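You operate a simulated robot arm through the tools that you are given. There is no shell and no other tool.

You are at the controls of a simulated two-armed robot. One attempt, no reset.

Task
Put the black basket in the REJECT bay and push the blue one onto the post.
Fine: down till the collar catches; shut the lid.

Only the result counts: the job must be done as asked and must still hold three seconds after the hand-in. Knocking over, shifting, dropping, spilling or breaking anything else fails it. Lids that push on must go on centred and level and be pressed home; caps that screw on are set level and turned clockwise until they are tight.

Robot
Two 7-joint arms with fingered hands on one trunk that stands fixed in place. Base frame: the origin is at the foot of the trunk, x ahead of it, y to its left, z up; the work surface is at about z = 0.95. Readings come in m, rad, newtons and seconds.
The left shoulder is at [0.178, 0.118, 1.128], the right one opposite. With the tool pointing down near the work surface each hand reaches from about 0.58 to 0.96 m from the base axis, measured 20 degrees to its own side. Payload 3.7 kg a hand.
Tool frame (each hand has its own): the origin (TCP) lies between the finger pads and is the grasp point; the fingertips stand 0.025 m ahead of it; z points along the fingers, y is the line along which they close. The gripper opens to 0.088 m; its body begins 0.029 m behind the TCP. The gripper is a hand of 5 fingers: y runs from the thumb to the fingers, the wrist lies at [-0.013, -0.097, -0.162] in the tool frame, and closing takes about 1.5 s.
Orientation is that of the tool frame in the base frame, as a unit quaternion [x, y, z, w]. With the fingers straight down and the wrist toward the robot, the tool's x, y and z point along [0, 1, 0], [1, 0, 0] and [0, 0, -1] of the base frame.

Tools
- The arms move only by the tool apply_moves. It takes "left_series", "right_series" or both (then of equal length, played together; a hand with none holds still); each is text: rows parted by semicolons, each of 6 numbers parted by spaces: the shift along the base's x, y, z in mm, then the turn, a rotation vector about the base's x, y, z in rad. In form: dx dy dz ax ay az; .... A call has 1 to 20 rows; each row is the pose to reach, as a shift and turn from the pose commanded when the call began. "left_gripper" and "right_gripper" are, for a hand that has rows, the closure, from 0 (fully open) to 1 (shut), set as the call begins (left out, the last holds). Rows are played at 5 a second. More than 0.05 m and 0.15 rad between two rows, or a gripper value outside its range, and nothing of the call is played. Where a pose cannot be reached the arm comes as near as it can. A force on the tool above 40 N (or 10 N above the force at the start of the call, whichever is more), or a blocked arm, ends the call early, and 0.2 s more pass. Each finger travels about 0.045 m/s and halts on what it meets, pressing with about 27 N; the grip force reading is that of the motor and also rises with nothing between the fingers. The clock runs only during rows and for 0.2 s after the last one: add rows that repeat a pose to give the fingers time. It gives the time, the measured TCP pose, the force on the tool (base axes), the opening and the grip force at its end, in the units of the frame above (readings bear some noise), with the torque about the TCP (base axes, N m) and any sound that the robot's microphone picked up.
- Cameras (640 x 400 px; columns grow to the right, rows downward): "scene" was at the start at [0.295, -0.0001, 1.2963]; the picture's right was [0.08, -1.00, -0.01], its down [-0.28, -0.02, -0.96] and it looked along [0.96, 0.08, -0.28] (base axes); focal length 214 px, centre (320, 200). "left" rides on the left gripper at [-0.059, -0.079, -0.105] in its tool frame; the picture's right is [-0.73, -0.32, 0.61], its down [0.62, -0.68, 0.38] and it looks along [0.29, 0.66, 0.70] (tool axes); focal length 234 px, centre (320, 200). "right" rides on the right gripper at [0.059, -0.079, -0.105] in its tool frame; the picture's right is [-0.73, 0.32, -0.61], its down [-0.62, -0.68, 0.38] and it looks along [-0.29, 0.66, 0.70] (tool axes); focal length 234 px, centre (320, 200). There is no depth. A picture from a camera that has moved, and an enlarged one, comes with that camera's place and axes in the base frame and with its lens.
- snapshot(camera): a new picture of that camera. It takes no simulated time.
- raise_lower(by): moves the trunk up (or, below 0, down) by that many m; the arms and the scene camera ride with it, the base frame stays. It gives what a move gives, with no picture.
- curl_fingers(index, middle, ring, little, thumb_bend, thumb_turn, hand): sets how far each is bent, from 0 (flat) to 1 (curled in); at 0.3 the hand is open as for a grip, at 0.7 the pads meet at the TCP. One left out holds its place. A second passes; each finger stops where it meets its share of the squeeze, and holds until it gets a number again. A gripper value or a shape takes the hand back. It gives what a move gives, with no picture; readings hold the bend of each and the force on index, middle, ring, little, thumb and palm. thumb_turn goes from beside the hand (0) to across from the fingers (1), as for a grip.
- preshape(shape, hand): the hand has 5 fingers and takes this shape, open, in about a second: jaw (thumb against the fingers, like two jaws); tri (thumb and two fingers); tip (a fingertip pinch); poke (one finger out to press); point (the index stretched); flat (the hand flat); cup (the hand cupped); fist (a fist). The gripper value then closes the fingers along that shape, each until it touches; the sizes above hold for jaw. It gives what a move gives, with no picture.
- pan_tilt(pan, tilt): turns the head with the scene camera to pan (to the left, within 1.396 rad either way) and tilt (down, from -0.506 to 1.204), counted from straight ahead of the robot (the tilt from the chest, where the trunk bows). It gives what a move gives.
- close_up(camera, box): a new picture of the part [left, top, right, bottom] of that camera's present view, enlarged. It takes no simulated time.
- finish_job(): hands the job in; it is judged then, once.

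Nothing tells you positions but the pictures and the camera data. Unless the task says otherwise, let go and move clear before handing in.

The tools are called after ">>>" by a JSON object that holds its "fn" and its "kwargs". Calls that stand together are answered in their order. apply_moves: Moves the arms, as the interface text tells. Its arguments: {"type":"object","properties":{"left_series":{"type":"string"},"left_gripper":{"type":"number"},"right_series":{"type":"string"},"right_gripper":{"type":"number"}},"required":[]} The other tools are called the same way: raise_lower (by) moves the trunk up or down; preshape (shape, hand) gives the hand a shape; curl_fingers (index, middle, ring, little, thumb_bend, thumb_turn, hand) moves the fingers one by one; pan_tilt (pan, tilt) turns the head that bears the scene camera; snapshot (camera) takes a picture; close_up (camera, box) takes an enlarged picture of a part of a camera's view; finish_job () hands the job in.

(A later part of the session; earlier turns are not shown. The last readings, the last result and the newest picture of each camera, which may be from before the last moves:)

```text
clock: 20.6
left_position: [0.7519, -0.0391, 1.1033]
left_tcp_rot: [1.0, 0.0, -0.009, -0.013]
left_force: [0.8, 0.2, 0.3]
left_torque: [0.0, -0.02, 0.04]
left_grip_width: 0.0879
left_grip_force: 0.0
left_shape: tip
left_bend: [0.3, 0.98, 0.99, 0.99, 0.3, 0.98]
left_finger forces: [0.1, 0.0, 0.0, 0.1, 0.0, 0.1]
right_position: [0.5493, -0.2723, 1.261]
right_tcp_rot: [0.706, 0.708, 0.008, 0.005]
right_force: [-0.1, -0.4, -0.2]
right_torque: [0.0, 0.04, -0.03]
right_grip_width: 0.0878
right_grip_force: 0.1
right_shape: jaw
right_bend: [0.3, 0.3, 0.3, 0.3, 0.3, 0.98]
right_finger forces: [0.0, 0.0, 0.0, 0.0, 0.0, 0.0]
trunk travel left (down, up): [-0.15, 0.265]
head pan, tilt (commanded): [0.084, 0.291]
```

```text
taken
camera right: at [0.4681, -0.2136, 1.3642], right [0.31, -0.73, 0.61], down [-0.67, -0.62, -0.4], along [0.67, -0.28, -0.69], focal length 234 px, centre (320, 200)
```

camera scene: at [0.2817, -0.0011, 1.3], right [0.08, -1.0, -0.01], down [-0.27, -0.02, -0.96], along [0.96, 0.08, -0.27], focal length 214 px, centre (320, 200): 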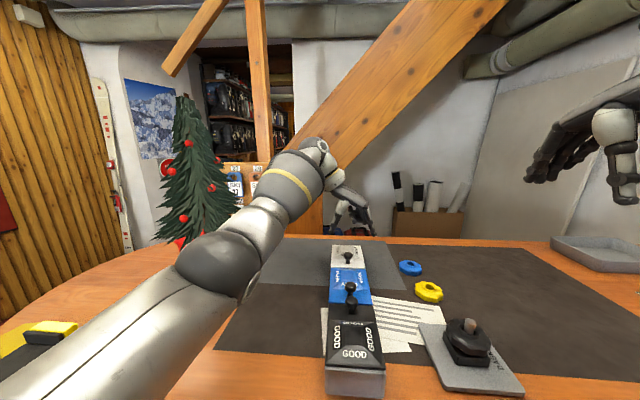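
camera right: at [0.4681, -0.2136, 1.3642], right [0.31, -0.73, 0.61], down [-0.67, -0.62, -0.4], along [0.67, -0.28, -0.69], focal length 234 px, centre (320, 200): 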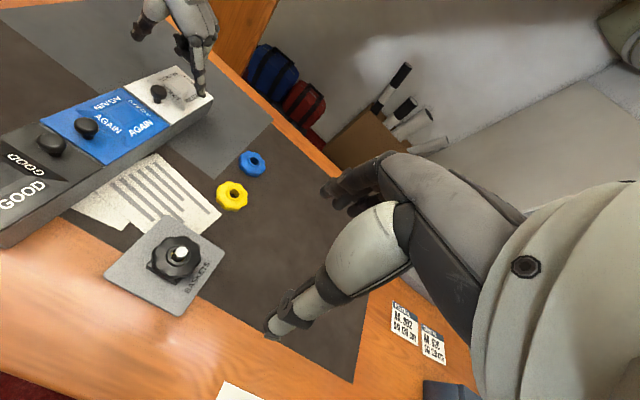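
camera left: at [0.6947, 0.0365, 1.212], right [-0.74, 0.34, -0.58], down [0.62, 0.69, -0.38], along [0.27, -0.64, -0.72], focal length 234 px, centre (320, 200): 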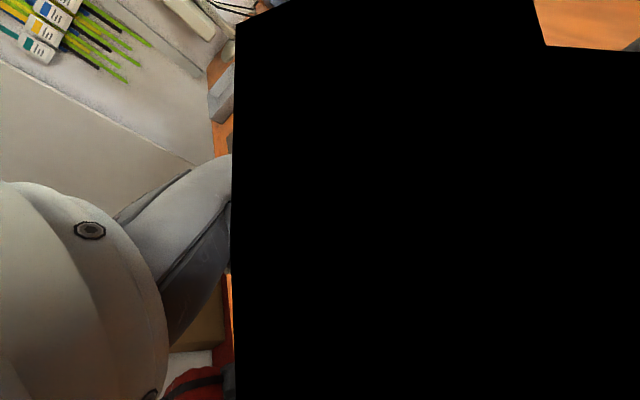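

The left hand is right over the knob. Part of the left camera's view is black, so I'll check again and look from the other two cameras.

>>> {"fn": "snapshot", "kwargs": {"camera": "left"}}

>>> {"fn": "close_up", "kwargs": {"camera": "scene", "box": [300, 160, 400, 280]}}

>>> {"fn": "close_up", "kwargs": {"camera": "right", "box": [110, 0, 250, 120]}}

```text
taken
camera left: at [0.6947, 0.0365, 1.212], right [-0.74, 0.34, -0.58], down [0.62, 0.69, -0.38], along [0.27, -0.64, -0.72], focal length 234 px, centre (320, 200)
```

left: 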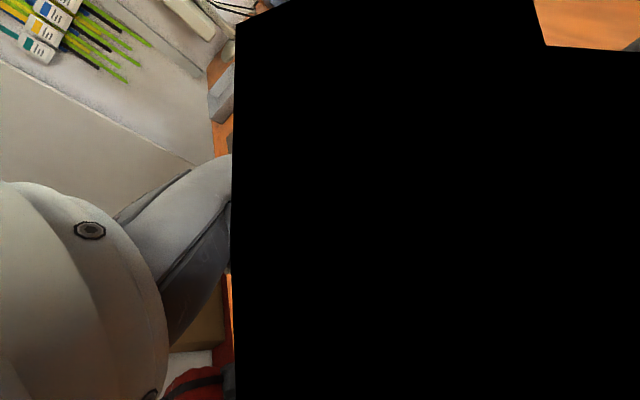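

```text
3.33 times, centred on (350, 220) of scene
camera zoom: at [0.2817, -0.0011, 1.3], right [0.08, -1.0, -0.01], down [-0.27, -0.02, -0.96], along [0.96, 0.08, -0.27], focal length 715 px, centre (220, 133)
```

zoom: 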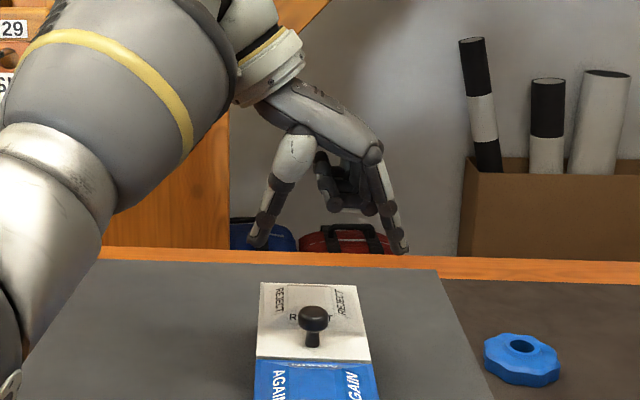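

```text
3.33 times, centred on (180, 60) of right
camera zoom: at [0.4681, -0.2136, 1.3642], right [0.31, -0.73, 0.61], down [-0.67, -0.62, -0.4], along [0.67, -0.28, -0.69], focal length 781 px, centre (787, 667)
```

zoom: 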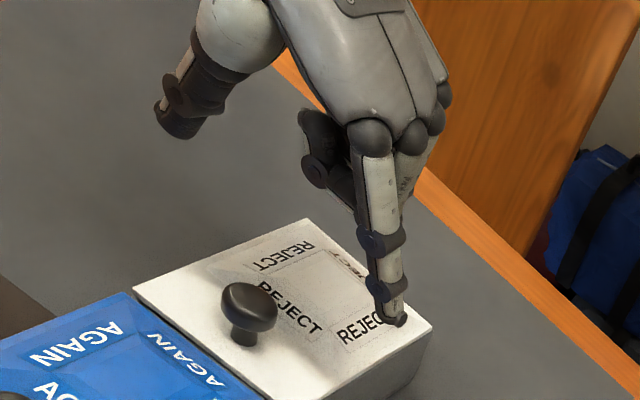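

The pinch is about 8 mm off in y and well placed in x. I'll lower onto the knob with the fingers still open, then check the alignment.

>>> {"fn": "apply_moves", "kwargs": {"left_series": "0 2 -8 0 0 0; 0 4 -16 0 0 0; 0 6 -24 0 0 0; 0 8 -32 0 0 0; 0 8 -40 0 0 0; 0 8 -48 0 0 0; 0 8 -48 0 0 0; 0 8 -48 0 0 0; 0 8 -48 0 0 0; 0 8 -48 0 0 0; 0 8 -48 0 0 0"}}

>>> {"fn": "close_up", "kwargs": {"camera": "scene", "box": [300, 190, 400, 290]}}

>>> {"fn": "close_up", "kwargs": {"camera": "right", "box": [110, 0, 250, 120]}}

```text
clock: 23.2
left_position: [0.7553, -0.0443, 1.0611]
left_tcp_rot: [1.0, -0.003, -0.003, -0.021]
left_force: [0.4, -0.4, -0.4]
left_torque: [0.0, 0.0, -0.01]
left_grip_width: 0.0882
left_grip_force: 0.0
left_shape: tip
left_bend: [0.3, 0.98, 0.99, 0.99, 0.3, 0.98]
left_finger forces: [0.0, 0.0, 0.1, 0.0, 0.1, 0.0]
right_position: [0.5537, -0.2852, 1.2559]
right_tcp_rot: [0.707, 0.707, 0.012, -0.002]
right_force: [-0.2, 0.0, 0.1]
right_torque: [0.0, -0.01, -0.01]
right_grip_width: 0.0878
right_grip_force: 0.1
right_shape: jaw
right_bend: [0.3, 0.3, 0.3, 0.3, 0.3, 0.98]
right_finger forces: [0.0, 0.0, 0.0, 0.1, 0.0, 0.0]
trunk travel left (down, up): [-0.15, 0.265]
head pan, tilt (commanded): [0.084, 0.291]
stopped in row 11 (left hand): the arm was blocked; the commanded pose is now the measured one
```

```text
4.00 times, centred on (350, 240) of scene
camera zoom: at [0.2861, -0.0143, 1.299], right [0.08, -1.0, -0.02], down [-0.28, -0.01, -0.96], along [0.96, 0.09, -0.27], focal length 858 px, centre (200, 40)
```

zoom: 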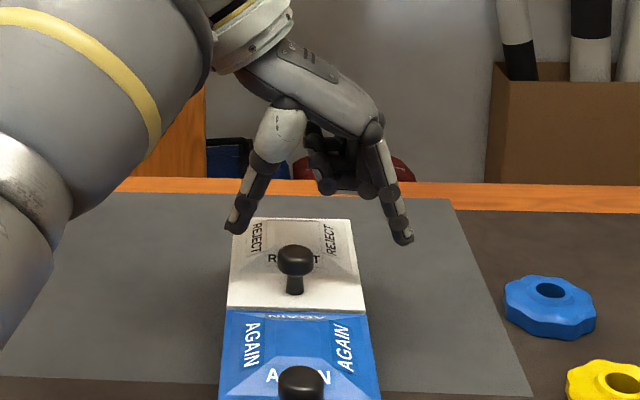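

```text
3.33 times, centred on (180, 60) of right
camera zoom: at [0.4728, -0.2274, 1.3603], right [0.31, -0.74, 0.6], down [-0.68, -0.62, -0.4], along [0.67, -0.28, -0.69], focal length 781 px, centre (787, 667)
```

zoom: 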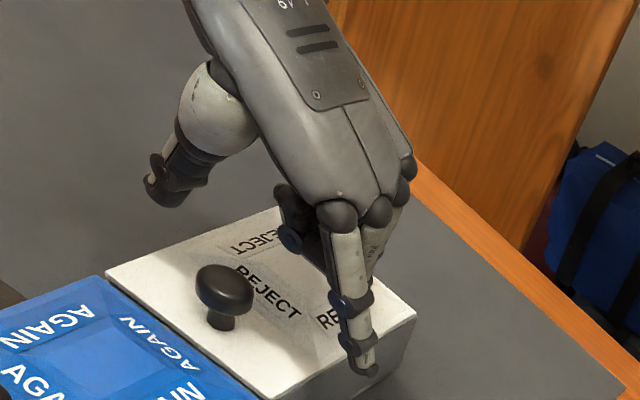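

The body is now leaning right as the left arm descends, which suggests the left upper arm is touching the vise at the table edge. I'll look there before going on.

>>> {"fn": "pan_tilt", "kwargs": {"pan": 0.9, "tilt": 0.6}}

>>> {"fn": "snapshot", "kwargs": {"camera": "scene"}}

>>> {"fn": "close_up", "kwargs": {"camera": "scene", "box": [120, 120, 400, 360]}}

```text
clock: 24.4
left_position: [0.7573, -0.0414, 1.0602]
left_tcp_rot: [1.0, -0.002, -0.005, -0.02]
left_force: [-0.1, 0.3, 0.2]
left_torque: [0.0, 0.01, -0.01]
left_grip_width: 0.0879
left_grip_force: 0.0
left_shape: tip
left_bend: [0.3, 0.98, 0.99, 0.99, 0.3, 0.98]
left_finger forces: [0.0, 0.0, 0.0, 0.0, 0.0, 0.1]
right_position: [0.5532, -0.2837, 1.2556]
right_tcp_rot: [0.707, 0.707, 0.011, -0.001]
right_force: [-0.2, -0.2, 0.9]
right_torque: [-0.02, -0.01, -0.01]
right_grip_width: 0.0877
right_grip_force: 0.0
right_shape: jaw
right_bend: [0.3, 0.3, 0.3, 0.3, 0.3, 0.98]
right_finger forces: [0.1, 0.0, 0.0, 0.0, 0.0, 0.0]
trunk travel left (down, up): [-0.15, 0.265]
head pan, tilt (commanded): [0.901, 0.6]
```

```text
taken
camera scene: at [0.2486, 0.0485, 1.2714], right [0.78, -0.62, 0.0], down [-0.34, -0.43, -0.84], along [0.52, 0.66, -0.55], focal length 214 px, centre (320, 200)
```

scene: 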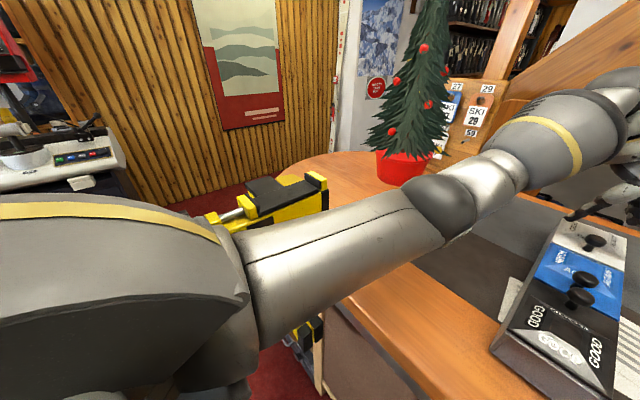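

```text
1.67 times, centred on (260, 240) of scene
camera zoom: at [0.2486, 0.0485, 1.2714], right [0.78, -0.62, 0.0], down [-0.34, -0.43, -0.84], along [0.52, 0.66, -0.55], focal length 358 px, centre (420, 133)
```

zoom: 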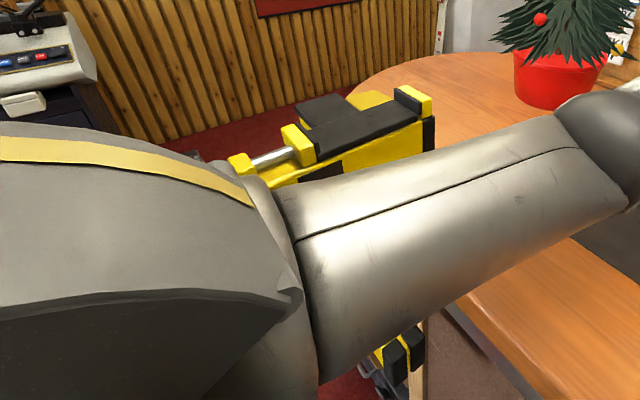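

The left upper arm runs right against the yellow vise. Raising the trunk will lift both shoulders clear of it, and the hands ride up with it.

>>> {"fn": "raise_lower", "kwargs": {"by": 0.1}}

>>> {"fn": "snapshot", "kwargs": {"camera": "scene"}}

```text
clock: 25.7
left_position: [0.7133, -0.0221, 1.2726]
left_tcp_rot: [0.996, 0.0, 0.088, -0.011]
left_force: [-0.1, 0.3, -0.6]
left_torque: [0.01, 0.06, -0.01]
left_grip_width: 0.088
left_grip_force: 0.0
left_shape: tip
left_bend: [0.3, 0.98, 0.99, 0.99, 0.3, 0.98]
left_finger forces: [0.0, 0.0, 0.0, 0.0, 0.1, 0.1]
right_position: [0.5704, -0.262, 1.3508]
right_tcp_rot: [0.707, 0.707, -0.003, -0.001]
right_force: [0.6, 0.5, -0.8]
right_torque: [-0.02, 0.0, -0.03]
right_grip_width: 0.0878
right_grip_force: 0.1
right_shape: jaw
right_bend: [0.3, 0.3, 0.3, 0.3, 0.3, 0.98]
right_finger forces: [0.0, 0.1, 0.0, 0.0, 0.0, 0.0]
trunk travel left (down, up): [-0.25, 0.165]
head pan, tilt (commanded): [0.901, 0.6]
```

```text
taken
camera scene: at [0.1607, 0.0706, 1.3743], right [0.78, -0.62, 0.0], down [-0.35, -0.44, -0.82], along [0.51, 0.65, -0.57], focal length 214 px, centre (320, 200)
```

scene: 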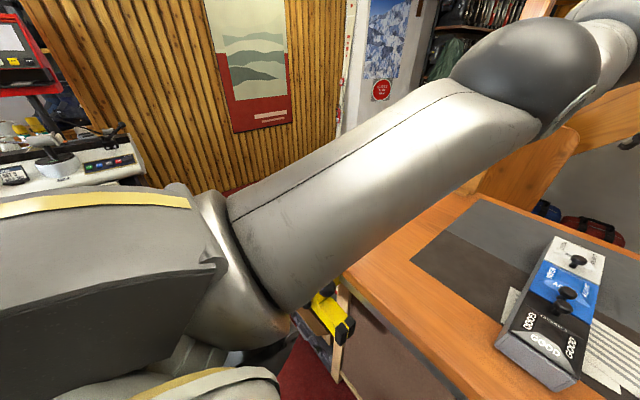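

>>> {"fn": "pan_tilt", "kwargs": {"pan": 0.0, "tilt": 0.5}}

>>> {"fn": "snapshot", "kwargs": {"camera": "scene"}}

```text
clock: 26.9
left_position: [0.7108, -0.0229, 1.2766]
left_tcp_rot: [0.996, 0.001, 0.091, -0.01]
left_force: [-0.7, 0.7, 0.1]
left_torque: [0.0, 0.0, -0.01]
left_grip_width: 0.0879
left_grip_force: 0.1
left_shape: tip
left_bend: [0.3, 0.98, 0.99, 0.99, 0.3, 0.98]
left_finger forces: [0.0, 0.0, 0.1, 0.0, 0.0, 0.1]
right_position: [0.5681, -0.2629, 1.3529]
right_tcp_rot: [0.707, 0.707, 0.0, 0.0]
right_force: [0.0, 0.0, 0.0]
right_torque: [-0.03, -0.01, 0.01]
right_grip_width: 0.0874
right_grip_force: 0.0
right_shape: jaw
right_bend: [0.3, 0.3, 0.3, 0.3, 0.3, 0.98]
right_finger forces: [0.1, 0.0, 0.1, 0.0, 0.1, 0.1]
trunk travel left (down, up): [-0.25, 0.165]
head pan, tilt (commanded): [0.0, 0.499]
```

```text
taken
camera scene: at [0.1939, 0.0006, 1.3842], right [0.0, -1.0, 0.0], down [-0.48, 0.0, -0.88], along [0.88, 0.0, -0.48], focal length 214 px, centre (320, 200)
```

scene: 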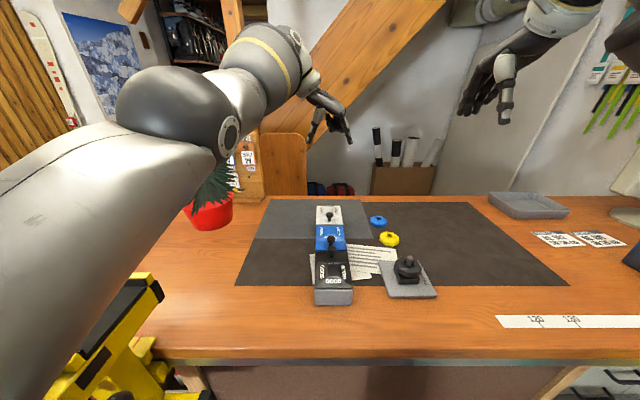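

The body is upright again, the left arm is well above the vise, and nothing on the table has moved. I'll bring the left hand back over the REJECT knob and undo its small tilt.

>>> {"fn": "apply_moves", "kwargs": {"left_series": "5 0 -10 0 0.045 0; 10 0 -20 0 0.09 0; 15 0 -30 0 0.135 0; 20 0 -40 0 0.182 0; 20 0 -40 0 0.182 0; 20 0 -40 0 0.182 0; 20 0 -40 0 0.182 0"}}

>>> {"fn": "snapshot", "kwargs": {"camera": "scene"}}

```text
clock: 28.5
left_position: [0.6978, -0.0101, 1.2239]
left_tcp_rot: [1.0, -0.001, 0.0, -0.011]
left_force: [-0.2, -0.6, -0.4]
left_torque: [0.07, -0.01, 0.04]
left_grip_width: 0.088
left_grip_force: 0.0
left_shape: tip
left_bend: [0.3, 0.98, 0.99, 0.99, 0.3, 0.98]
left_finger forces: [0.1, 0.1, 0.0, 0.0, 0.0, 0.1]
left hand out of reach, approached as far as the arm can: row 1, 2, 3, 4, 5, 6, 7
right_position: [0.5681, -0.2637, 1.353]
right_tcp_rot: [0.707, 0.707, 0.0, 0.0]
right_force: [-0.8, -1.1, 0.5]
right_torque: [0.03, 0.01, 0.01]
right_grip_width: 0.0878
right_grip_force: 0.0
right_shape: jaw
right_bend: [0.3, 0.3, 0.3, 0.3, 0.3, 0.98]
right_finger forces: [0.0, 0.0, 0.0, 0.0, 0.0, 0.1]
trunk travel left (down, up): [-0.25, 0.165]
head pan, tilt (commanded): [0.0, 0.499]
```

```text
taken
camera scene: at [0.1942, 0.0004, 1.3842], right [0.0, -1.0, 0.0], down [-0.48, 0.0, -0.88], along [0.88, 0.0, -0.48], focal length 214 px, centre (320, 200)
```

scene: 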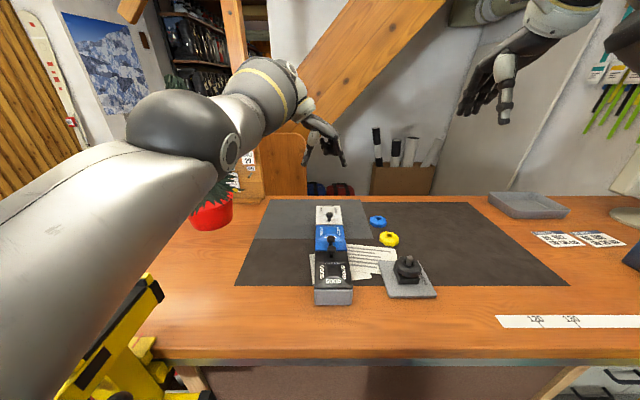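

With the trunk up the body is rigid and sway-free, so the earlier sway came from touching the vise; but the left hand is short of reach here. I'll retract the left hand to its home area and use the right arm for the lid instead. First, the retraction.

>>> {"fn": "apply_moves", "kwargs": {"left_series": "-10 8 13 0 0 0.1; -20 16 26 0 0 0.2; -30 26 39 0 0 0.3; -40 38 52 0 0 0.42; -52 50 65 0 0 0.54; -64 64 78 0 0 0.66; -76 78 91 0 0 0.78; -88 92 104 0 0 0.9; -100 106 117 0 0 1.02; -112 120 130 0 0 1.14; -124 134 143 0 0 1.26; -136 148 156 0 0 1.38; -150 160 165 0 0 1.48; -165 170 170 0 0 1.57; -165 170 170 0 0 1.57; -165 170 170 0 0 1.57"}}

>>> {"fn": "snapshot", "kwargs": {"camera": "scene"}}

```text
clock: 31.9
left_position: [0.6585, 0.1428, 1.4996]
left_tcp_rot: [0.743, 0.669, -0.012, -0.015]
left_force: [0.5, 0.3, 0.2]
left_torque: [0.02, 0.03, 0.03]
left_grip_width: 0.0882
left_grip_force: 0.1
left_shape: tip
left_bend: [0.3, 0.98, 0.99, 0.99, 0.3, 0.98]
left_finger forces: [0.1, 0.0, 0.0, 0.0, 0.0, 0.0]
left hand out of reach, approached as far as the arm can: row 1, 2, 3, 4, 5, 6, 7, 8, 9, 10, 11, 12, 13, 14, 15, 16
right_position: [0.567, -0.2637, 1.3534]
right_tcp_rot: [0.707, 0.707, 0.001, 0.001]
right_force: [-0.7, -0.4, 0.2]
right_torque: [0.05, -0.01, 0.01]
right_grip_width: 0.0879
right_grip_force: 0.1
right_shape: jaw
right_bend: [0.3, 0.3, 0.3, 0.3, 0.3, 0.98]
right_finger forces: [0.0, 0.0, 0.1, 0.0, 0.0, 0.0]
trunk travel left (down, up): [-0.25, 0.165]
head pan, tilt (commanded): [0.0, 0.499]
```

```text
taken
camera scene: at [0.194, 0.0035, 1.3855], right [0.04, -1.0, 0.0], down [-0.47, -0.02, -0.88], along [0.88, 0.03, -0.47], focal length 214 px, centre (320, 200)
```

scene: 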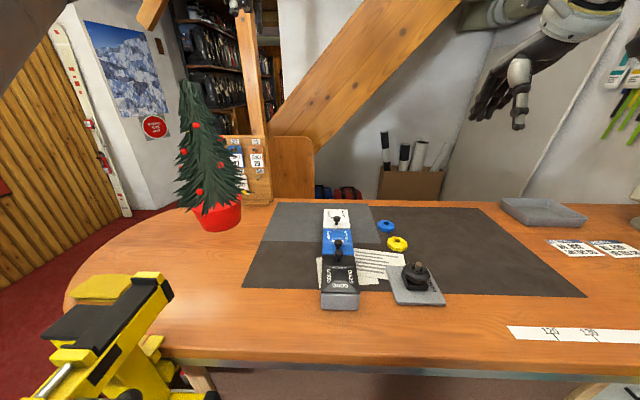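

>>> {"fn": "apply_moves", "kwargs": {"left_series": "0 0 0 0 0 0; 0 0 0 0 0 0; 0 0 0 0 0 0; 0 0 0 0 0 0; 0 0 0 0 0 0", "right_series": "0 0 -10 0 0 0; 0 0 -20 0 0 0; 0 0 -20 0 0 0; 0 0 -20 0 0 0; 0 0 -20 0 0 0"}}

>>> {"fn": "pan_tilt", "kwargs": {"pan": 0.6, "tilt": 0.0}}

>>> {"fn": "snapshot", "kwargs": {"camera": "scene"}}

```text
clock: 33.1
left_position: [0.6587, 0.142, 1.5005]
left_tcp_rot: [0.744, 0.668, -0.013, -0.015]
left_force: [0.5, 0.2, 0.0]
left_torque: [-0.01, -0.01, -0.01]
left_grip_width: 0.0884
left_grip_force: 0.2
left_shape: tip
left_bend: [0.3, 0.98, 0.99, 0.99, 0.3, 0.98]
left_finger forces: [0.1, 0.0, 0.0, 0.1, 0.0, 0.1]
right_position: [0.5668, -0.2615, 1.3332]
right_tcp_rot: [0.707, 0.707, 0.0, 0.0]
right_force: [0.4, 1.2, -0.8]
right_torque: [0.01, 0.0, 0.01]
right_grip_width: 0.0879
right_grip_force: 0.2
right_shape: jaw
right_bend: [0.3, 0.3, 0.3, 0.3, 0.3, 0.98]
right_finger forces: [0.1, 0.1, 0.0, 0.0, 0.1, 0.1]
trunk travel left (down, up): [-0.25, 0.165]
head pan, tilt (commanded): [0.0, 0.499]
```

```text
clock: 34.1
left_position: [0.6592, 0.1435, 1.5011]
left_tcp_rot: [0.743, 0.669, -0.013, -0.015]
left_force: [0.7, 0.1, 0.7]
left_torque: [-0.02, -0.02, 0.0]
left_grip_width: 0.0879
left_grip_force: 0.1
left_shape: tip
left_bend: [0.3, 0.98, 0.99, 0.99, 0.3, 0.98]
left_finger forces: [0.0, 0.0, 0.0, 0.0, 0.1, 0.0]
right_position: [0.5673, -0.2632, 1.3327]
right_tcp_rot: [0.707, 0.707, 0.0, 0.0]
right_force: [-0.2, -0.2, -0.8]
right_torque: [-0.02, -0.03, 0.0]
right_grip_width: 0.0874
right_grip_force: 0.0
right_shape: jaw
right_bend: [0.3, 0.3, 0.3, 0.3, 0.3, 0.98]
right_finger forces: [0.0, 0.0, 0.1, 0.0, 0.0, 0.1]
trunk travel left (down, up): [-0.25, 0.165]
head pan, tilt (commanded): [0.6, 0.0]
```

```text
taken
camera scene: at [0.1774, 0.0512, 1.4303], right [0.56, -0.83, 0.0], down [0.0, 0.0, -1.0], along [0.83, 0.56, 0.0], focal length 214 px, centre (320, 200)
```

scene: 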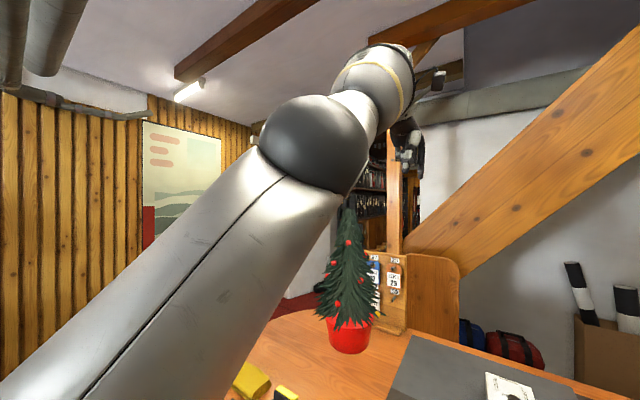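

The left hand now holds at (0.66, 0.14, 1.50) with the arm raised, and the right hand tracks exactly. I'll fold the left hand back toward its home pose.

>>> {"fn": "apply_moves", "kwargs": {"left_series": "-15 4 -5 0 0 0.01; -30 8 -10 0 0 0.02; -45 12 -20 0 0 0.03; -60 16 -30 0 0 0.04; -75 20 -40 0 0 0.05; -90 24 -50 0 0 0.06; -105 28 -60 0 0 0.07; -120 30 -70 0 0 0.08; -130 32 -80 0 0 0.09; -140 32 -90 0 0 0.1; -140 32 -100 0 0 0.1; -140 32 -100 0 0 0.1; -140 32 -100 0 0 0.1"}}

>>> {"fn": "snapshot", "kwargs": {"camera": "scene"}}

```text
clock: 36.9
left_position: [0.6462, 0.1551, 1.5149]
left_tcp_rot: [0.708, 0.706, -0.014, -0.015]
left_force: [-0.5, -1.0, -0.3]
left_torque: [-0.01, 0.02, 0.02]
left_grip_width: 0.0879
left_grip_force: 0.1
left_shape: tip
left_bend: [0.3, 0.98, 0.99, 0.99, 0.3, 0.98]
left_finger forces: [0.0, 0.0, 0.0, 0.0, 0.0, 0.0]
left hand out of reach, approached as far as the arm can: row 1, 2, 3, 4, 5, 6, 7, 8, 9, 10, 11, 12, 13
right_position: [0.5668, -0.263, 1.3325]
right_tcp_rot: [0.707, 0.707, 0.0, 0.001]
right_force: [0.8, -0.1, 0.8]
right_torque: [-0.01, 0.01, 0.0]
right_grip_width: 0.0878
right_grip_force: 0.0
right_shape: jaw
right_bend: [0.3, 0.3, 0.3, 0.3, 0.3, 0.98]
right_finger forces: [0.0, 0.0, 0.0, 0.0, 0.1, 0.0]
trunk travel left (down, up): [-0.25, 0.165]
head pan, tilt (commanded): [0.6, 0.0]
```

```text
taken
camera scene: at [0.1773, 0.0512, 1.4303], right [0.56, -0.83, 0.0], down [0.0, 0.0, -1.0], along [0.83, 0.56, 0.0], focal length 214 px, centre (320, 200)
```

scene: 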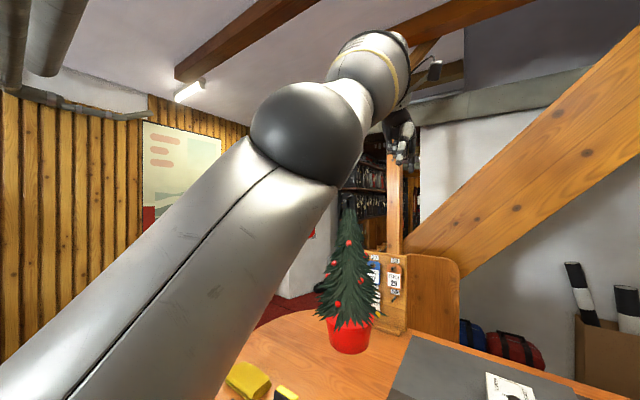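

The left arm is against a joint limit in this direction. I'll try lowering it first, which should let the elbow bend again.

>>> {"fn": "apply_moves", "kwargs": {"left_series": "0 -5 -15 0 0 0; 0 -10 -30 0 0 0; 0 -15 -45 0 0 0; 0 -20 -60 0 0 0; 0 -25 -75 0 0 0; 0 -30 -90 0 0 0; 0 -30 -105 0 0 0; 0 -30 -105 0 0 0"}}

>>> {"fn": "snapshot", "kwargs": {"camera": "scene"}}

```text
clock: 38.7
left_position: [0.6906, 0.1073, 1.4606]
left_tcp_rot: [0.709, 0.705, -0.011, -0.015]
left_force: [0.4, -0.1, -0.8]
left_torque: [0.02, 0.03, 0.03]
left_grip_width: 0.088
left_grip_force: 0.0
left_shape: tip
left_bend: [0.3, 0.98, 0.99, 0.99, 0.3, 0.98]
left_finger forces: [0.0, 0.1, 0.1, 0.0, 0.0, 0.1]
left hand out of reach, approached as far as the arm can: row 1, 2, 3, 4, 5, 6, 7, 8
right_position: [0.5683, -0.2641, 1.3315]
right_tcp_rot: [0.707, 0.707, -0.001, -0.001]
right_force: [0.1, 0.1, 0.0]
right_torque: [0.03, -0.02, -0.03]
right_grip_width: 0.0874
right_grip_force: 0.0
right_shape: jaw
right_bend: [0.3, 0.3, 0.3, 0.3, 0.3, 0.98]
right_finger forces: [0.0, 0.1, 0.0, 0.0, 0.0, 0.0]
trunk travel left (down, up): [-0.25, 0.165]
head pan, tilt (commanded): [0.6, 0.0]
```

```text
taken
camera scene: at [0.1781, 0.0499, 1.4302], right [0.56, -0.83, 0.0], down [0.0, 0.0, -1.0], along [0.83, 0.56, 0.0], focal length 214 px, centre (320, 200)
```

scene: 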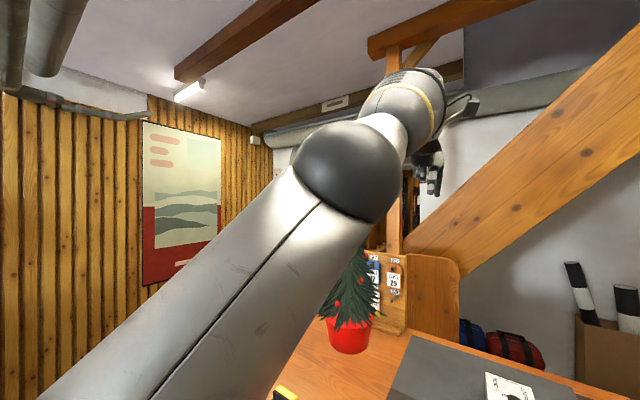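

The left arm is stretched out straight, so inward moves don't bend the elbow. Lowering the trunk a little brings the shoulder forward, which should force it to bend.

>>> {"fn": "raise_lower", "kwargs": {"by": -0.03}}

>>> {"fn": "apply_moves", "kwargs": {"left_series": "-5 0 -5 0 0 0; -10 0 -10 0 0 0; -15 0 -15 0 0 0; -20 0 -20 0 0 0; -25 0 -25 0 0 0; -25 0 -25 0 0 0"}}

>>> {"fn": "snapshot", "kwargs": {"camera": "scene"}}

```text
clock: 39.4
left_position: [0.6863, 0.1108, 1.4377]
left_tcp_rot: [0.709, 0.705, -0.012, -0.012]
left_force: [-0.1, -0.2, -0.2]
left_torque: [0.01, -0.05, -0.01]
left_grip_width: 0.088
left_grip_force: 0.1
left_shape: tip
left_bend: [0.3, 0.98, 0.99, 0.99, 0.3, 0.98]
left_finger forces: [0.0, 0.0, 0.0, 0.0, 0.0, 0.0]
right_position: [0.5642, -0.2626, 1.3064]
right_tcp_rot: [0.707, 0.707, 0.0, 0.002]
right_force: [-0.5, 0.7, 0.8]
right_torque: [-0.01, 0.0, -0.01]
right_grip_width: 0.0875
right_grip_force: 0.1
right_shape: jaw
right_bend: [0.3, 0.3, 0.3, 0.3, 0.3, 0.98]
right_finger forces: [0.0, 0.0, 0.1, 0.0, 0.0, 0.0]
trunk travel left (down, up): [-0.22, 0.195]
head pan, tilt (commanded): [0.6, 0.0]
```

```text
clock: 40.8
left_position: [0.6635, 0.1095, 1.4081]
left_tcp_rot: [0.71, 0.704, -0.013, -0.014]
left_force: [-0.4, 0.3, 0.7]
left_torque: [0.01, 0.0, 0.02]
left_grip_width: 0.0881
left_grip_force: 0.0
left_shape: tip
left_bend: [0.3, 0.98, 0.99, 0.99, 0.3, 0.98]
left_finger forces: [0.0, 0.1, 0.0, 0.0, 0.0, 0.1]
right_position: [0.5671, -0.2632, 1.3021]
right_tcp_rot: [0.707, 0.707, -0.001, 0.0]
right_force: [1.0, 0.3, 0.3]
right_torque: [-0.01, -0.03, -0.01]
right_grip_width: 0.0878
right_grip_force: 0.0
right_shape: jaw
right_bend: [0.3, 0.3, 0.3, 0.3, 0.3, 0.98]
right_finger forces: [0.0, 0.0, 0.0, 0.1, 0.0, 0.0]
trunk travel left (down, up): [-0.22, 0.195]
head pan, tilt (commanded): [0.6, 0.0]
```

```text
taken
camera scene: at [0.2058, 0.0512, 1.399], right [0.56, -0.83, 0.0], down [0.0, 0.0, -1.0], along [0.83, 0.56, 0.0], focal length 214 px, centre (320, 200)
```

scene: 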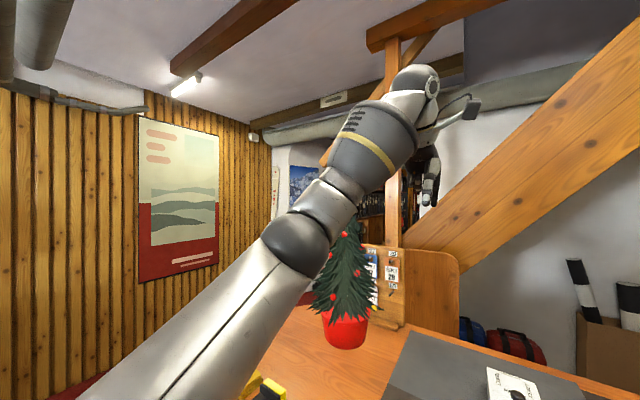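

The left arm tracks again. I'll fold it back toward home in moderate steps and watch for any lean.

>>> {"fn": "apply_moves", "kwargs": {"left_series": "-12 6 0 0 0 0; -24 12 0 0 0 0; -36 18 0 0 0 0; -48 24 0 0 0 0; -60 30 0 0 0 0; -72 36 0 0 0 0; -84 42 0 0 0 0; -96 48 0 0 0 0; -108 54 0 0 0 0; -120 60 0 0 0 0; -130 65 0 0 0 0; -130 65 0 0 0 0; -130 65 0 0 0 0"}}

>>> {"fn": "snapshot", "kwargs": {"camera": "scene"}}

```text
clock: 43.6
left_position: [0.5345, 0.1729, 1.4079]
left_tcp_rot: [0.709, 0.705, -0.013, -0.015]
left_force: [1.0, 0.3, -0.4]
left_torque: [-0.01, -0.02, -0.01]
left_grip_width: 0.0877
left_grip_force: 0.1
left_shape: tip
left_bend: [0.3, 0.98, 0.99, 0.99, 0.3, 0.98]
left_finger forces: [0.1, 0.0, 0.0, 0.0, 0.0, 0.0]
right_position: [0.5665, -0.2629, 1.3031]
right_tcp_rot: [0.707, 0.707, 0.0, 0.0]
right_force: [-0.2, -0.9, -0.5]
right_torque: [-0.02, -0.02, 0.0]
right_grip_width: 0.0879
right_grip_force: 0.1
right_shape: jaw
right_bend: [0.3, 0.3, 0.3, 0.3, 0.3, 0.98]
right_finger forces: [0.0, 0.0, 0.0, 0.0, 0.1, 0.1]
trunk travel left (down, up): [-0.22, 0.195]
head pan, tilt (commanded): [0.6, 0.0]
```

```text
taken
camera scene: at [0.2058, 0.0513, 1.399], right [0.56, -0.83, 0.0], down [0.0, 0.0, -1.0], along [0.83, 0.56, 0.0], focal length 214 px, centre (320, 200)
```

scene: 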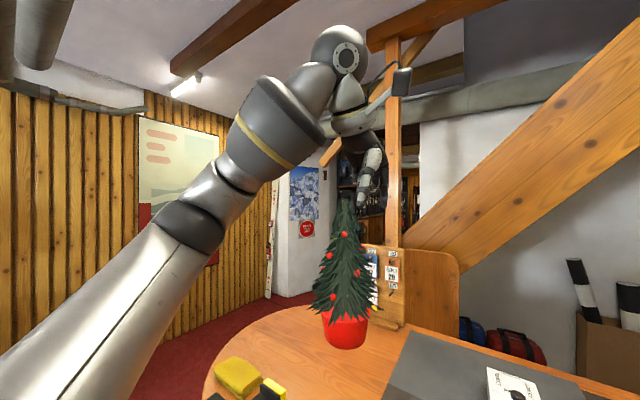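

Both arms are free and the body is steady. I'll lower the trunk back to its starting height and check for lean.

>>> {"fn": "raise_lower", "kwargs": {"by": -0.07}}

>>> {"fn": "pan_tilt", "kwargs": {"pan": -0.15, "tilt": 0.45}}

>>> {"fn": "snapshot", "kwargs": {"camera": "scene"}}

>>> {"fn": "snapshot", "kwargs": {"camera": "right"}}

```text
clock: 44.7
left_position: [0.528, 0.166, 1.3448]
left_tcp_rot: [0.709, 0.705, -0.007, -0.014]
left_force: [0.3, 0.5, 0.3]
left_torque: [-0.03, 0.04, 0.02]
left_grip_width: 0.0878
left_grip_force: 0.1
left_shape: tip
left_bend: [0.3, 0.98, 0.99, 0.99, 0.3, 0.98]
left_finger forces: [0.0, 0.0, 0.0, 0.0, 0.0, 0.1]
right_position: [0.5607, -0.2698, 1.2367]
right_tcp_rot: [0.707, 0.707, 0.004, 0.0]
right_force: [0.2, -0.4, 0.3]
right_torque: [0.01, -0.02, 0.0]
right_grip_width: 0.0877
right_grip_force: 0.1
right_shape: jaw
right_bend: [0.3, 0.3, 0.3, 0.3, 0.3, 0.98]
right_finger forces: [0.0, 0.0, 0.0, 0.1, 0.1, 0.0]
trunk travel left (down, up): [-0.15, 0.265]
head pan, tilt (commanded): [0.6, 0.0]
```

```text
clock: 45.8
left_position: [0.5294, 0.1667, 1.3421]
left_tcp_rot: [0.709, 0.705, -0.008, -0.015]
left_force: [-0.3, -0.4, -0.5]
left_torque: [-0.02, 0.01, -0.02]
left_grip_width: 0.0878
left_grip_force: 0.1
left_shape: tip
left_bend: [0.3, 0.98, 0.99, 0.99, 0.3, 0.98]
left_finger forces: [0.0, 0.1, 0.0, 0.1, 0.0, 0.0]
right_position: [0.563, -0.2706, 1.2344]
right_tcp_rot: [0.707, 0.707, 0.004, -0.002]
right_force: [0.3, 0.0, -0.3]
right_torque: [-0.04, -0.05, -0.02]
right_grip_width: 0.0879
right_grip_force: 0.1
right_shape: jaw
right_bend: [0.3, 0.3, 0.3, 0.3, 0.3, 0.98]
right_finger forces: [0.0, 0.1, 0.0, 0.1, 0.0, 0.0]
trunk travel left (down, up): [-0.15, 0.265]
head pan, tilt (commanded): [-0.15, 0.45]
```

```text
taken
camera scene: at [0.2929, -0.021, 1.2814], right [-0.15, -0.99, -0.01], down [-0.43, 0.07, -0.9], along [0.89, -0.13, -0.43], focal length 214 px, centre (320, 200)
```

scene: 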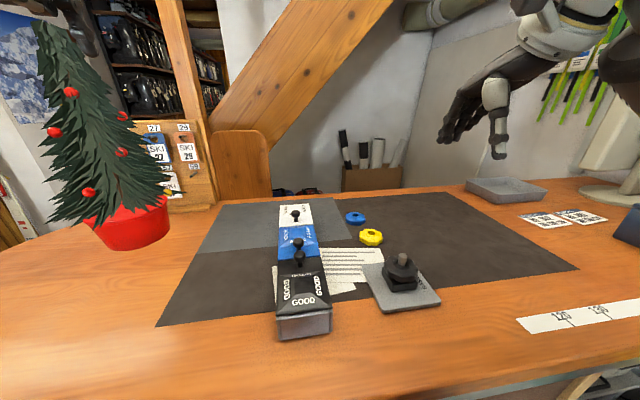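

```text
taken
camera right: at [0.4826, -0.2118, 1.3381], right [0.32, -0.73, 0.6], down [-0.68, -0.62, -0.39], along [0.66, -0.29, -0.7], focal length 234 px, centre (320, 200)
```

right: 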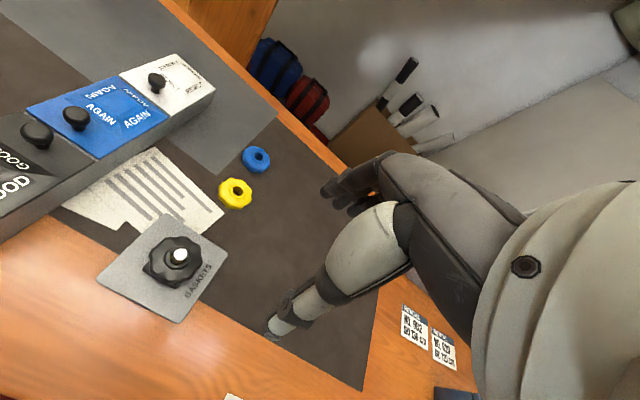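

At the starting height the body still leans slightly on the vise, while about 3–4 cm higher it was perfectly steady. I'll raise the trunk by 0.04 m and work from there with the right arm.

>>> {"fn": "raise_lower", "kwargs": {"by": 0.04}}

>>> {"fn": "preshape", "kwargs": {"shape": "tip", "hand": "right"}}

>>> {"fn": "snapshot", "kwargs": {"camera": "scene"}}

```text
clock: 46.6
left_position: [0.5395, 0.1733, 1.3755]
left_tcp_rot: [0.709, 0.705, -0.015, -0.016]
left_force: [0.7, -0.2, 0.1]
left_torque: [0.0, 0.02, -0.01]
left_grip_width: 0.0881
left_grip_force: 0.1
left_shape: tip
left_bend: [0.3, 0.98, 0.99, 0.99, 0.3, 0.98]
left_finger forces: [0.0, 0.0, 0.0, 0.1, 0.0, 0.0]
right_position: [0.5696, -0.2632, 1.2697]
right_tcp_rot: [0.707, 0.707, -0.003, -0.002]
right_force: [0.8, -0.4, -0.6]
right_torque: [0.01, 0.02, -0.01]
right_grip_width: 0.0877
right_grip_force: 0.0
right_shape: jaw
right_bend: [0.3, 0.3, 0.3, 0.3, 0.3, 0.98]
right_finger forces: [0.0, 0.0, 0.1, 0.0, 0.0, 0.0]
trunk travel left (down, up): [-0.19, 0.225]
head pan, tilt (commanded): [-0.15, 0.45]
```

```text
clock: 47.5
left_position: [0.5348, 0.1729, 1.3786]
left_tcp_rot: [0.71, 0.704, -0.013, -0.014]
left_force: [0.0, 0.1, 0.5]
left_torque: [-0.01, 0.0, 0.01]
left_grip_width: 0.0878
left_grip_force: 0.0
left_shape: tip
left_bend: [0.3, 0.98, 0.99, 0.99, 0.3, 0.98]
left_finger forces: [0.0, 0.0, 0.0, 0.0, 0.0, 0.0]
right_position: [0.568, -0.2633, 1.2721]
right_tcp_rot: [0.707, 0.707, -0.001, -0.001]
right_force: [0.7, 0.5, -1.4]
right_torque: [0.02, 0.02, 0.02]
right_grip_width: 0.0878
right_grip_force: 0.1
right_shape: tip
right_bend: [0.3, 0.98, 0.99, 0.99, 0.3, 0.98]
right_finger forces: [0.0, 0.0, 0.2, 0.0, 0.1, 0.0]
trunk travel left (down, up): [-0.19, 0.225]
head pan, tilt (commanded): [-0.15, 0.45]
```

```text
taken
camera scene: at [0.2543, -0.0135, 1.3249], right [-0.15, -0.99, 0.0], down [-0.43, 0.07, -0.9], along [0.89, -0.13, -0.44], focal length 214 px, centre (320, 200)
```

scene: 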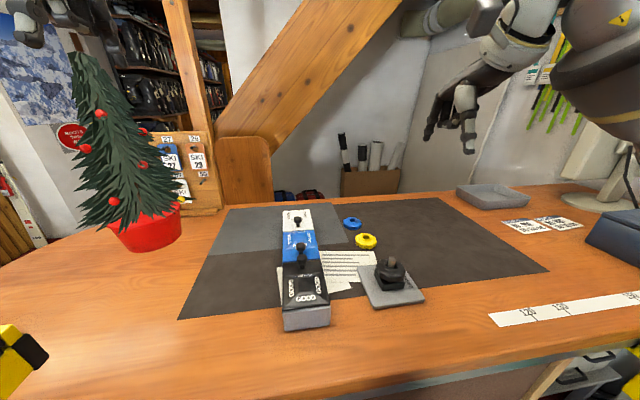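

The body is steady and upright here. I'll take accurate close-ups from this fixed camera pose to pin down positions.

>>> {"fn": "close_up", "kwargs": {"camera": "scene", "box": [270, 195, 330, 245]}}

>>> {"fn": "close_up", "kwargs": {"camera": "scene", "box": [350, 245, 430, 315]}}

>>> {"fn": "close_up", "kwargs": {"camera": "scene", "box": [330, 205, 390, 255]}}

>>> {"fn": "close_up", "kwargs": {"camera": "right", "box": [100, 50, 220, 120]}}

>>> {"fn": "close_up", "kwargs": {"camera": "right", "box": [90, 130, 290, 310]}}

```text
8.00 times, centred on (300, 220) of scene
camera zoom: at [0.2543, -0.0135, 1.3249], right [-0.15, -0.99, 0.0], down [-0.43, 0.07, -0.9], along [0.89, -0.13, -0.44], focal length 1716 px, centre (480, 40)
```

zoom: 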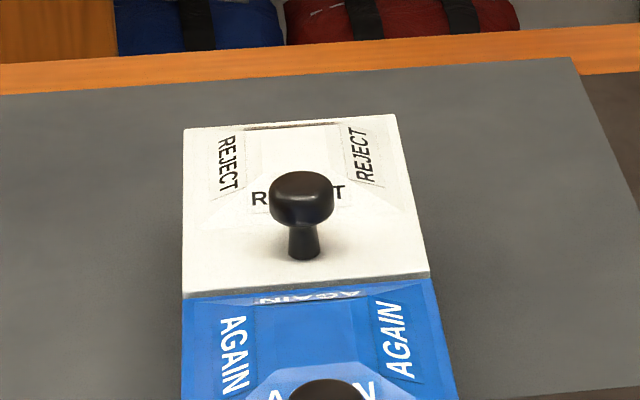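

```text
5.71 times, centred on (390, 280) of scene
camera zoom: at [0.2543, -0.0135, 1.3249], right [-0.15, -0.99, 0.0], down [-0.43, 0.07, -0.9], along [0.89, -0.13, -0.44], focal length 1226 px, centre (-80, -257)
```

zoom: 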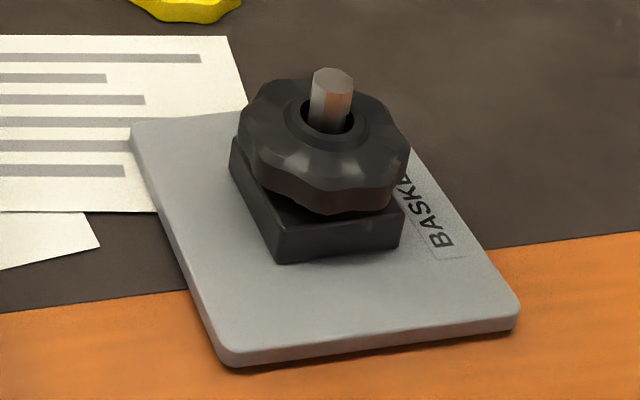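

```text
8.00 times, centred on (360, 230) of scene
camera zoom: at [0.2543, -0.0135, 1.3249], right [-0.15, -0.99, 0.0], down [-0.43, 0.07, -0.9], along [0.89, -0.13, -0.44], focal length 1716 px, centre (0, -40)
```

zoom: 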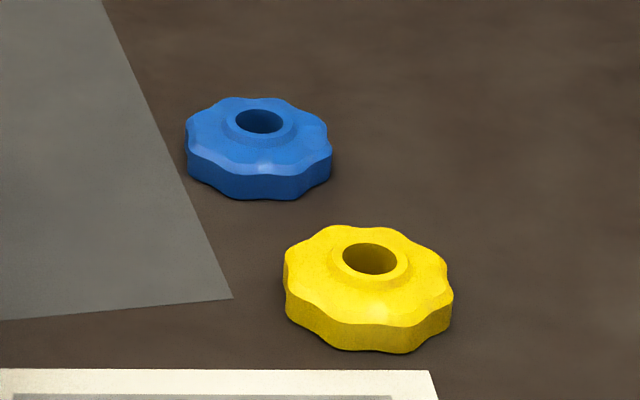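

```text
5.33 times, centred on (160, 85) of right
camera zoom: at [0.4886, -0.2039, 1.3769], right [0.32, -0.73, 0.61], down [-0.68, -0.62, -0.38], along [0.66, -0.29, -0.7], focal length 1249 px, centre (1173, 813)
```

zoom: 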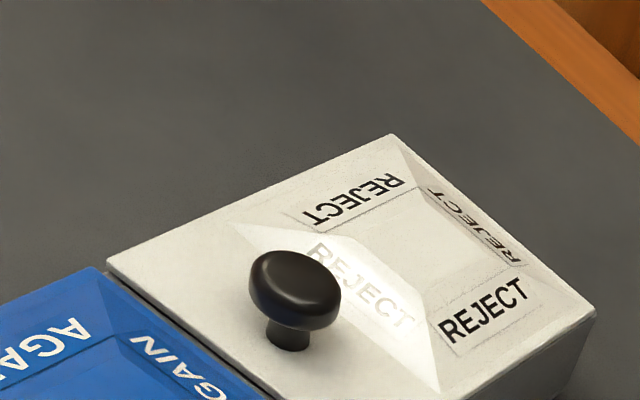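

```text
2.22 times, centred on (190, 220) of right
camera zoom: at [0.4886, -0.2039, 1.3769], right [0.32, -0.73, 0.61], down [-0.68, -0.62, -0.38], along [0.66, -0.29, -0.7], focal length 520 px, centre (609, 156)
```

zoom: 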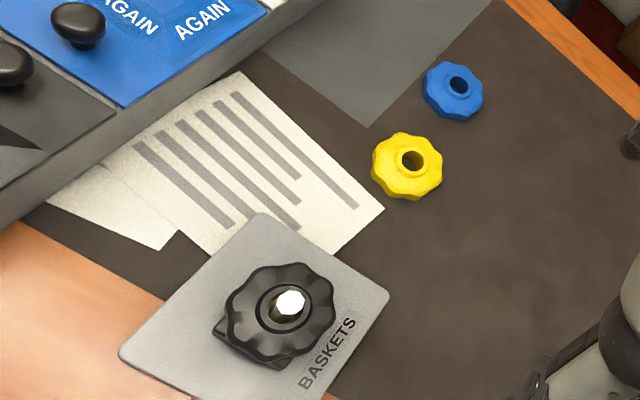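

Everything is now pinned down: the knob head is at (0.751, -0.028, 1.026), the lid spans x 0.739–0.855 with its top at z ≈ 1.003, the pin top is near (0.570, -0.209, 1.028) and the blue basket is at (0.815, -0.202). I'll bring the right hand toward the knob with a yaw of 90°, staying high.

>>> {"fn": "apply_moves", "kwargs": {"right_series": "8 12 -4 0 0 0.12; 16 24 -8 0 0 0.24; 24 36 -12 0 0 0.36; 32 48 -16 0 0 0.48; 40 60 -20 0 0 0.6; 48 72 -24 0 0 0.72; 56 84 -28 0 0 0.84; 64 96 -32 0 0 0.96; 72 108 -36 0 0 1.08; 80 120 -40 0 0 1.2; 88 132 -44 0 0 1.32; 96 142 -48 0 0 1.44; 102 150 -52 0 0 1.57; 102 150 -52 0 0 1.57; 102 150 -52 0 0 1.57"}}

>>> {"fn": "snapshot", "kwargs": {"camera": "scene"}}

>>> {"fn": "snapshot", "kwargs": {"camera": "right"}}

```text
clock: 50.7
left_position: [0.5359, 0.1734, 1.378]
left_tcp_rot: [0.709, 0.705, -0.012, -0.015]
left_force: [1.0, -0.1, 0.1]
left_torque: [0.03, -0.01, -0.03]
left_grip_width: 0.088
left_grip_force: 0.1
left_shape: tip
left_bend: [0.3, 0.98, 0.99, 0.99, 0.3, 0.98]
left_finger forces: [0.0, 0.1, 0.1, 0.0, 0.0, 0.0]
right_position: [0.4492, -0.0491, 1.2481]
right_tcp_rot: [0.001, 1.0, 0.0, -0.002]
right_force: [0.7, -0.3, 0.1]
right_torque: [0.0, -0.01, -0.01]
right_grip_width: 0.0878
right_grip_force: 0.0
right_shape: tip
right_bend: [0.3, 0.98, 0.99, 0.99, 0.3, 0.97]
right_finger forces: [0.0, 0.1, 0.0, 0.1, 0.1, 0.0]
right hand out of reach, approached as far as the arm can: row 7, 8, 9, 10, 11, 12, 13, 14, 15
trunk travel left (down, up): [-0.19, 0.225]
head pan, tilt (commanded): [-0.15, 0.45]
```

```text
taken
camera scene: at [0.2545, -0.0139, 1.3248], right [-0.15, -0.99, 0.0], down [-0.43, 0.07, -0.9], along [0.89, -0.13, -0.44], focal length 214 px, centre (320, 200)
```

scene: 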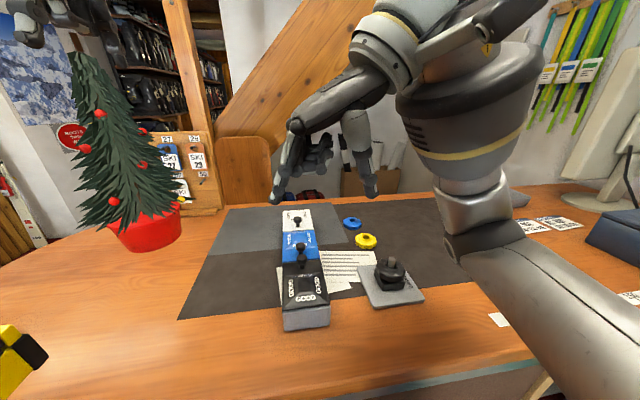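

```text
taken
camera right: at [0.3902, -0.1263, 1.3532], right [0.73, 0.32, 0.61], down [0.62, -0.68, -0.38], along [0.29, 0.66, -0.7], focal length 234 px, centre (320, 200)
```

right: 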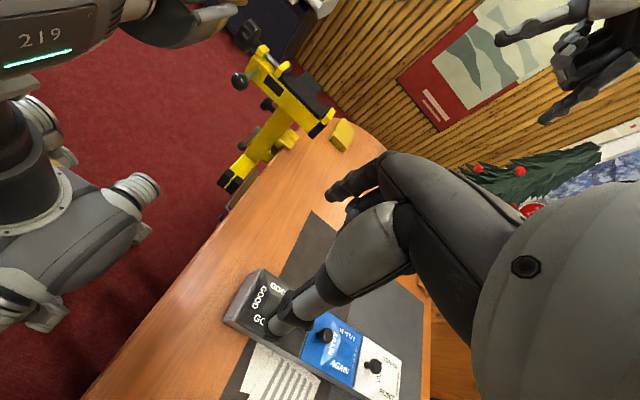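

The yaw was reached, but only by pulling back in x. From this arm configuration I'll try moving forward toward the bay and see if it can follow.

>>> {"fn": "apply_moves", "kwargs": {"right_series": "20 2 -5 0 0 0; 40 4 -10 0 0 0; 60 6 -15 0 0 0; 80 8 -20 0 0 0; 100 10 -25 0 0 0; 120 12 -30 0 0 0; 140 14 -35 0 0 0; 160 16 -40 0 0 0; 180 18 -45 0 0 0; 200 20 -50 0 0 0; 220 20 -55 0 0 0; 220 20 -55 0 0 0"}}

>>> {"fn": "snapshot", "kwargs": {"camera": "scene"}}

```text
clock: 53.3
left_position: [0.5349, 0.1733, 1.3785]
left_tcp_rot: [0.71, 0.704, -0.013, -0.015]
left_force: [0.5, 0.0, 0.0]
left_torque: [-0.02, 0.02, -0.02]
left_grip_width: 0.0879
left_grip_force: 0.0
left_shape: tip
left_bend: [0.3, 0.98, 0.99, 0.99, 0.3, 0.98]
left_finger forces: [0.0, 0.1, 0.1, 0.0, 0.0, 0.0]
right_position: [0.453, -0.0284, 1.2397]
right_tcp_rot: [0.002, 1.0, 0.0, 0.001]
right_force: [-1.1, 0.4, -0.4]
right_torque: [-0.02, 0.03, 0.03]
right_grip_width: 0.0881
right_grip_force: 0.1
right_shape: tip
right_bend: [0.3, 0.98, 0.99, 0.99, 0.3, 0.97]
right_finger forces: [0.1, 0.0, 0.0, 0.0, 0.0, 0.0]
right hand out of reach, approached as far as the arm can: row 1, 2, 3, 4, 5, 6, 7, 8, 9, 10, 11, 12
trunk travel left (down, up): [-0.19, 0.225]
head pan, tilt (commanded): [-0.15, 0.45]
```

```text
taken
camera scene: at [0.2541, -0.0134, 1.325], right [-0.15, -0.99, 0.0], down [-0.43, 0.07, -0.9], along [0.89, -0.13, -0.44], focal length 214 px, centre (320, 200)
```

scene: 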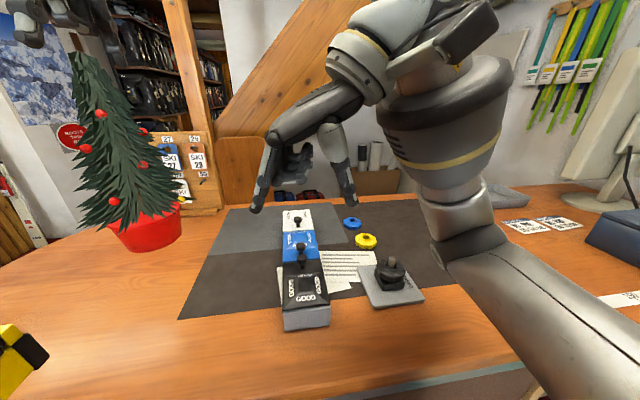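

That wrist posture is at a joint limit. I'll back out to a smaller yaw and first go forward to where the arm has more room.

>>> {"fn": "apply_moves", "kwargs": {"right_series": "5 -8 2 0 0 -0.12; 10 -16 4 0 0 -0.24; 20 -24 6 0 0 -0.36; 30 -32 8 0 0 -0.48; 40 -40 10 0 0 -0.6; 55 -48 10 0 0 -0.72; 70 -56 10 0 0 -0.84; 90 -64 10 0 0 -0.96; 110 -72 10 0 0 -1.07; 130 -80 10 0 0 -1.17; 150 -90 10 0 0 -1.27; 150 -90 10 0 0 -1.27; 150 -90 10 0 0 -1.27"}}

>>> {"fn": "snapshot", "kwargs": {"camera": "scene"}}

```text
clock: 56.1
left_position: [0.535, 0.1747, 1.3783]
left_tcp_rot: [0.71, 0.704, -0.013, -0.014]
left_force: [-0.4, 0.7, -0.8]
left_torque: [0.03, 0.01, 0.04]
left_grip_width: 0.0882
left_grip_force: 0.1
left_shape: tip
left_bend: [0.3, 0.98, 0.99, 0.99, 0.3, 0.98]
left_finger forces: [0.0, 0.0, 0.1, 0.0, 0.0, 0.0]
right_position: [0.6011, -0.1131, 1.2429]
right_tcp_rot: [0.595, 0.804, 0.001, 0.0]
right_force: [0.1, 0.1, -0.3]
right_torque: [-0.02, -0.01, 0.0]
right_grip_width: 0.0881
right_grip_force: 0.0
right_shape: tip
right_bend: [0.3, 0.98, 0.99, 0.99, 0.3, 0.97]
right_finger forces: [0.0, 0.0, 0.1, 0.0, 0.0, 0.0]
trunk travel left (down, up): [-0.19, 0.225]
head pan, tilt (commanded): [-0.15, 0.45]
```

```text
taken
camera scene: at [0.2542, -0.0134, 1.325], right [-0.15, -0.99, 0.0], down [-0.43, 0.07, -0.9], along [0.89, -0.13, -0.44], focal length 214 px, centre (320, 200)
```

scene: 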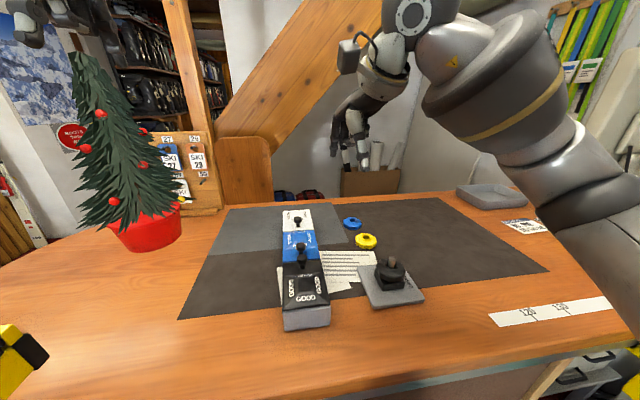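

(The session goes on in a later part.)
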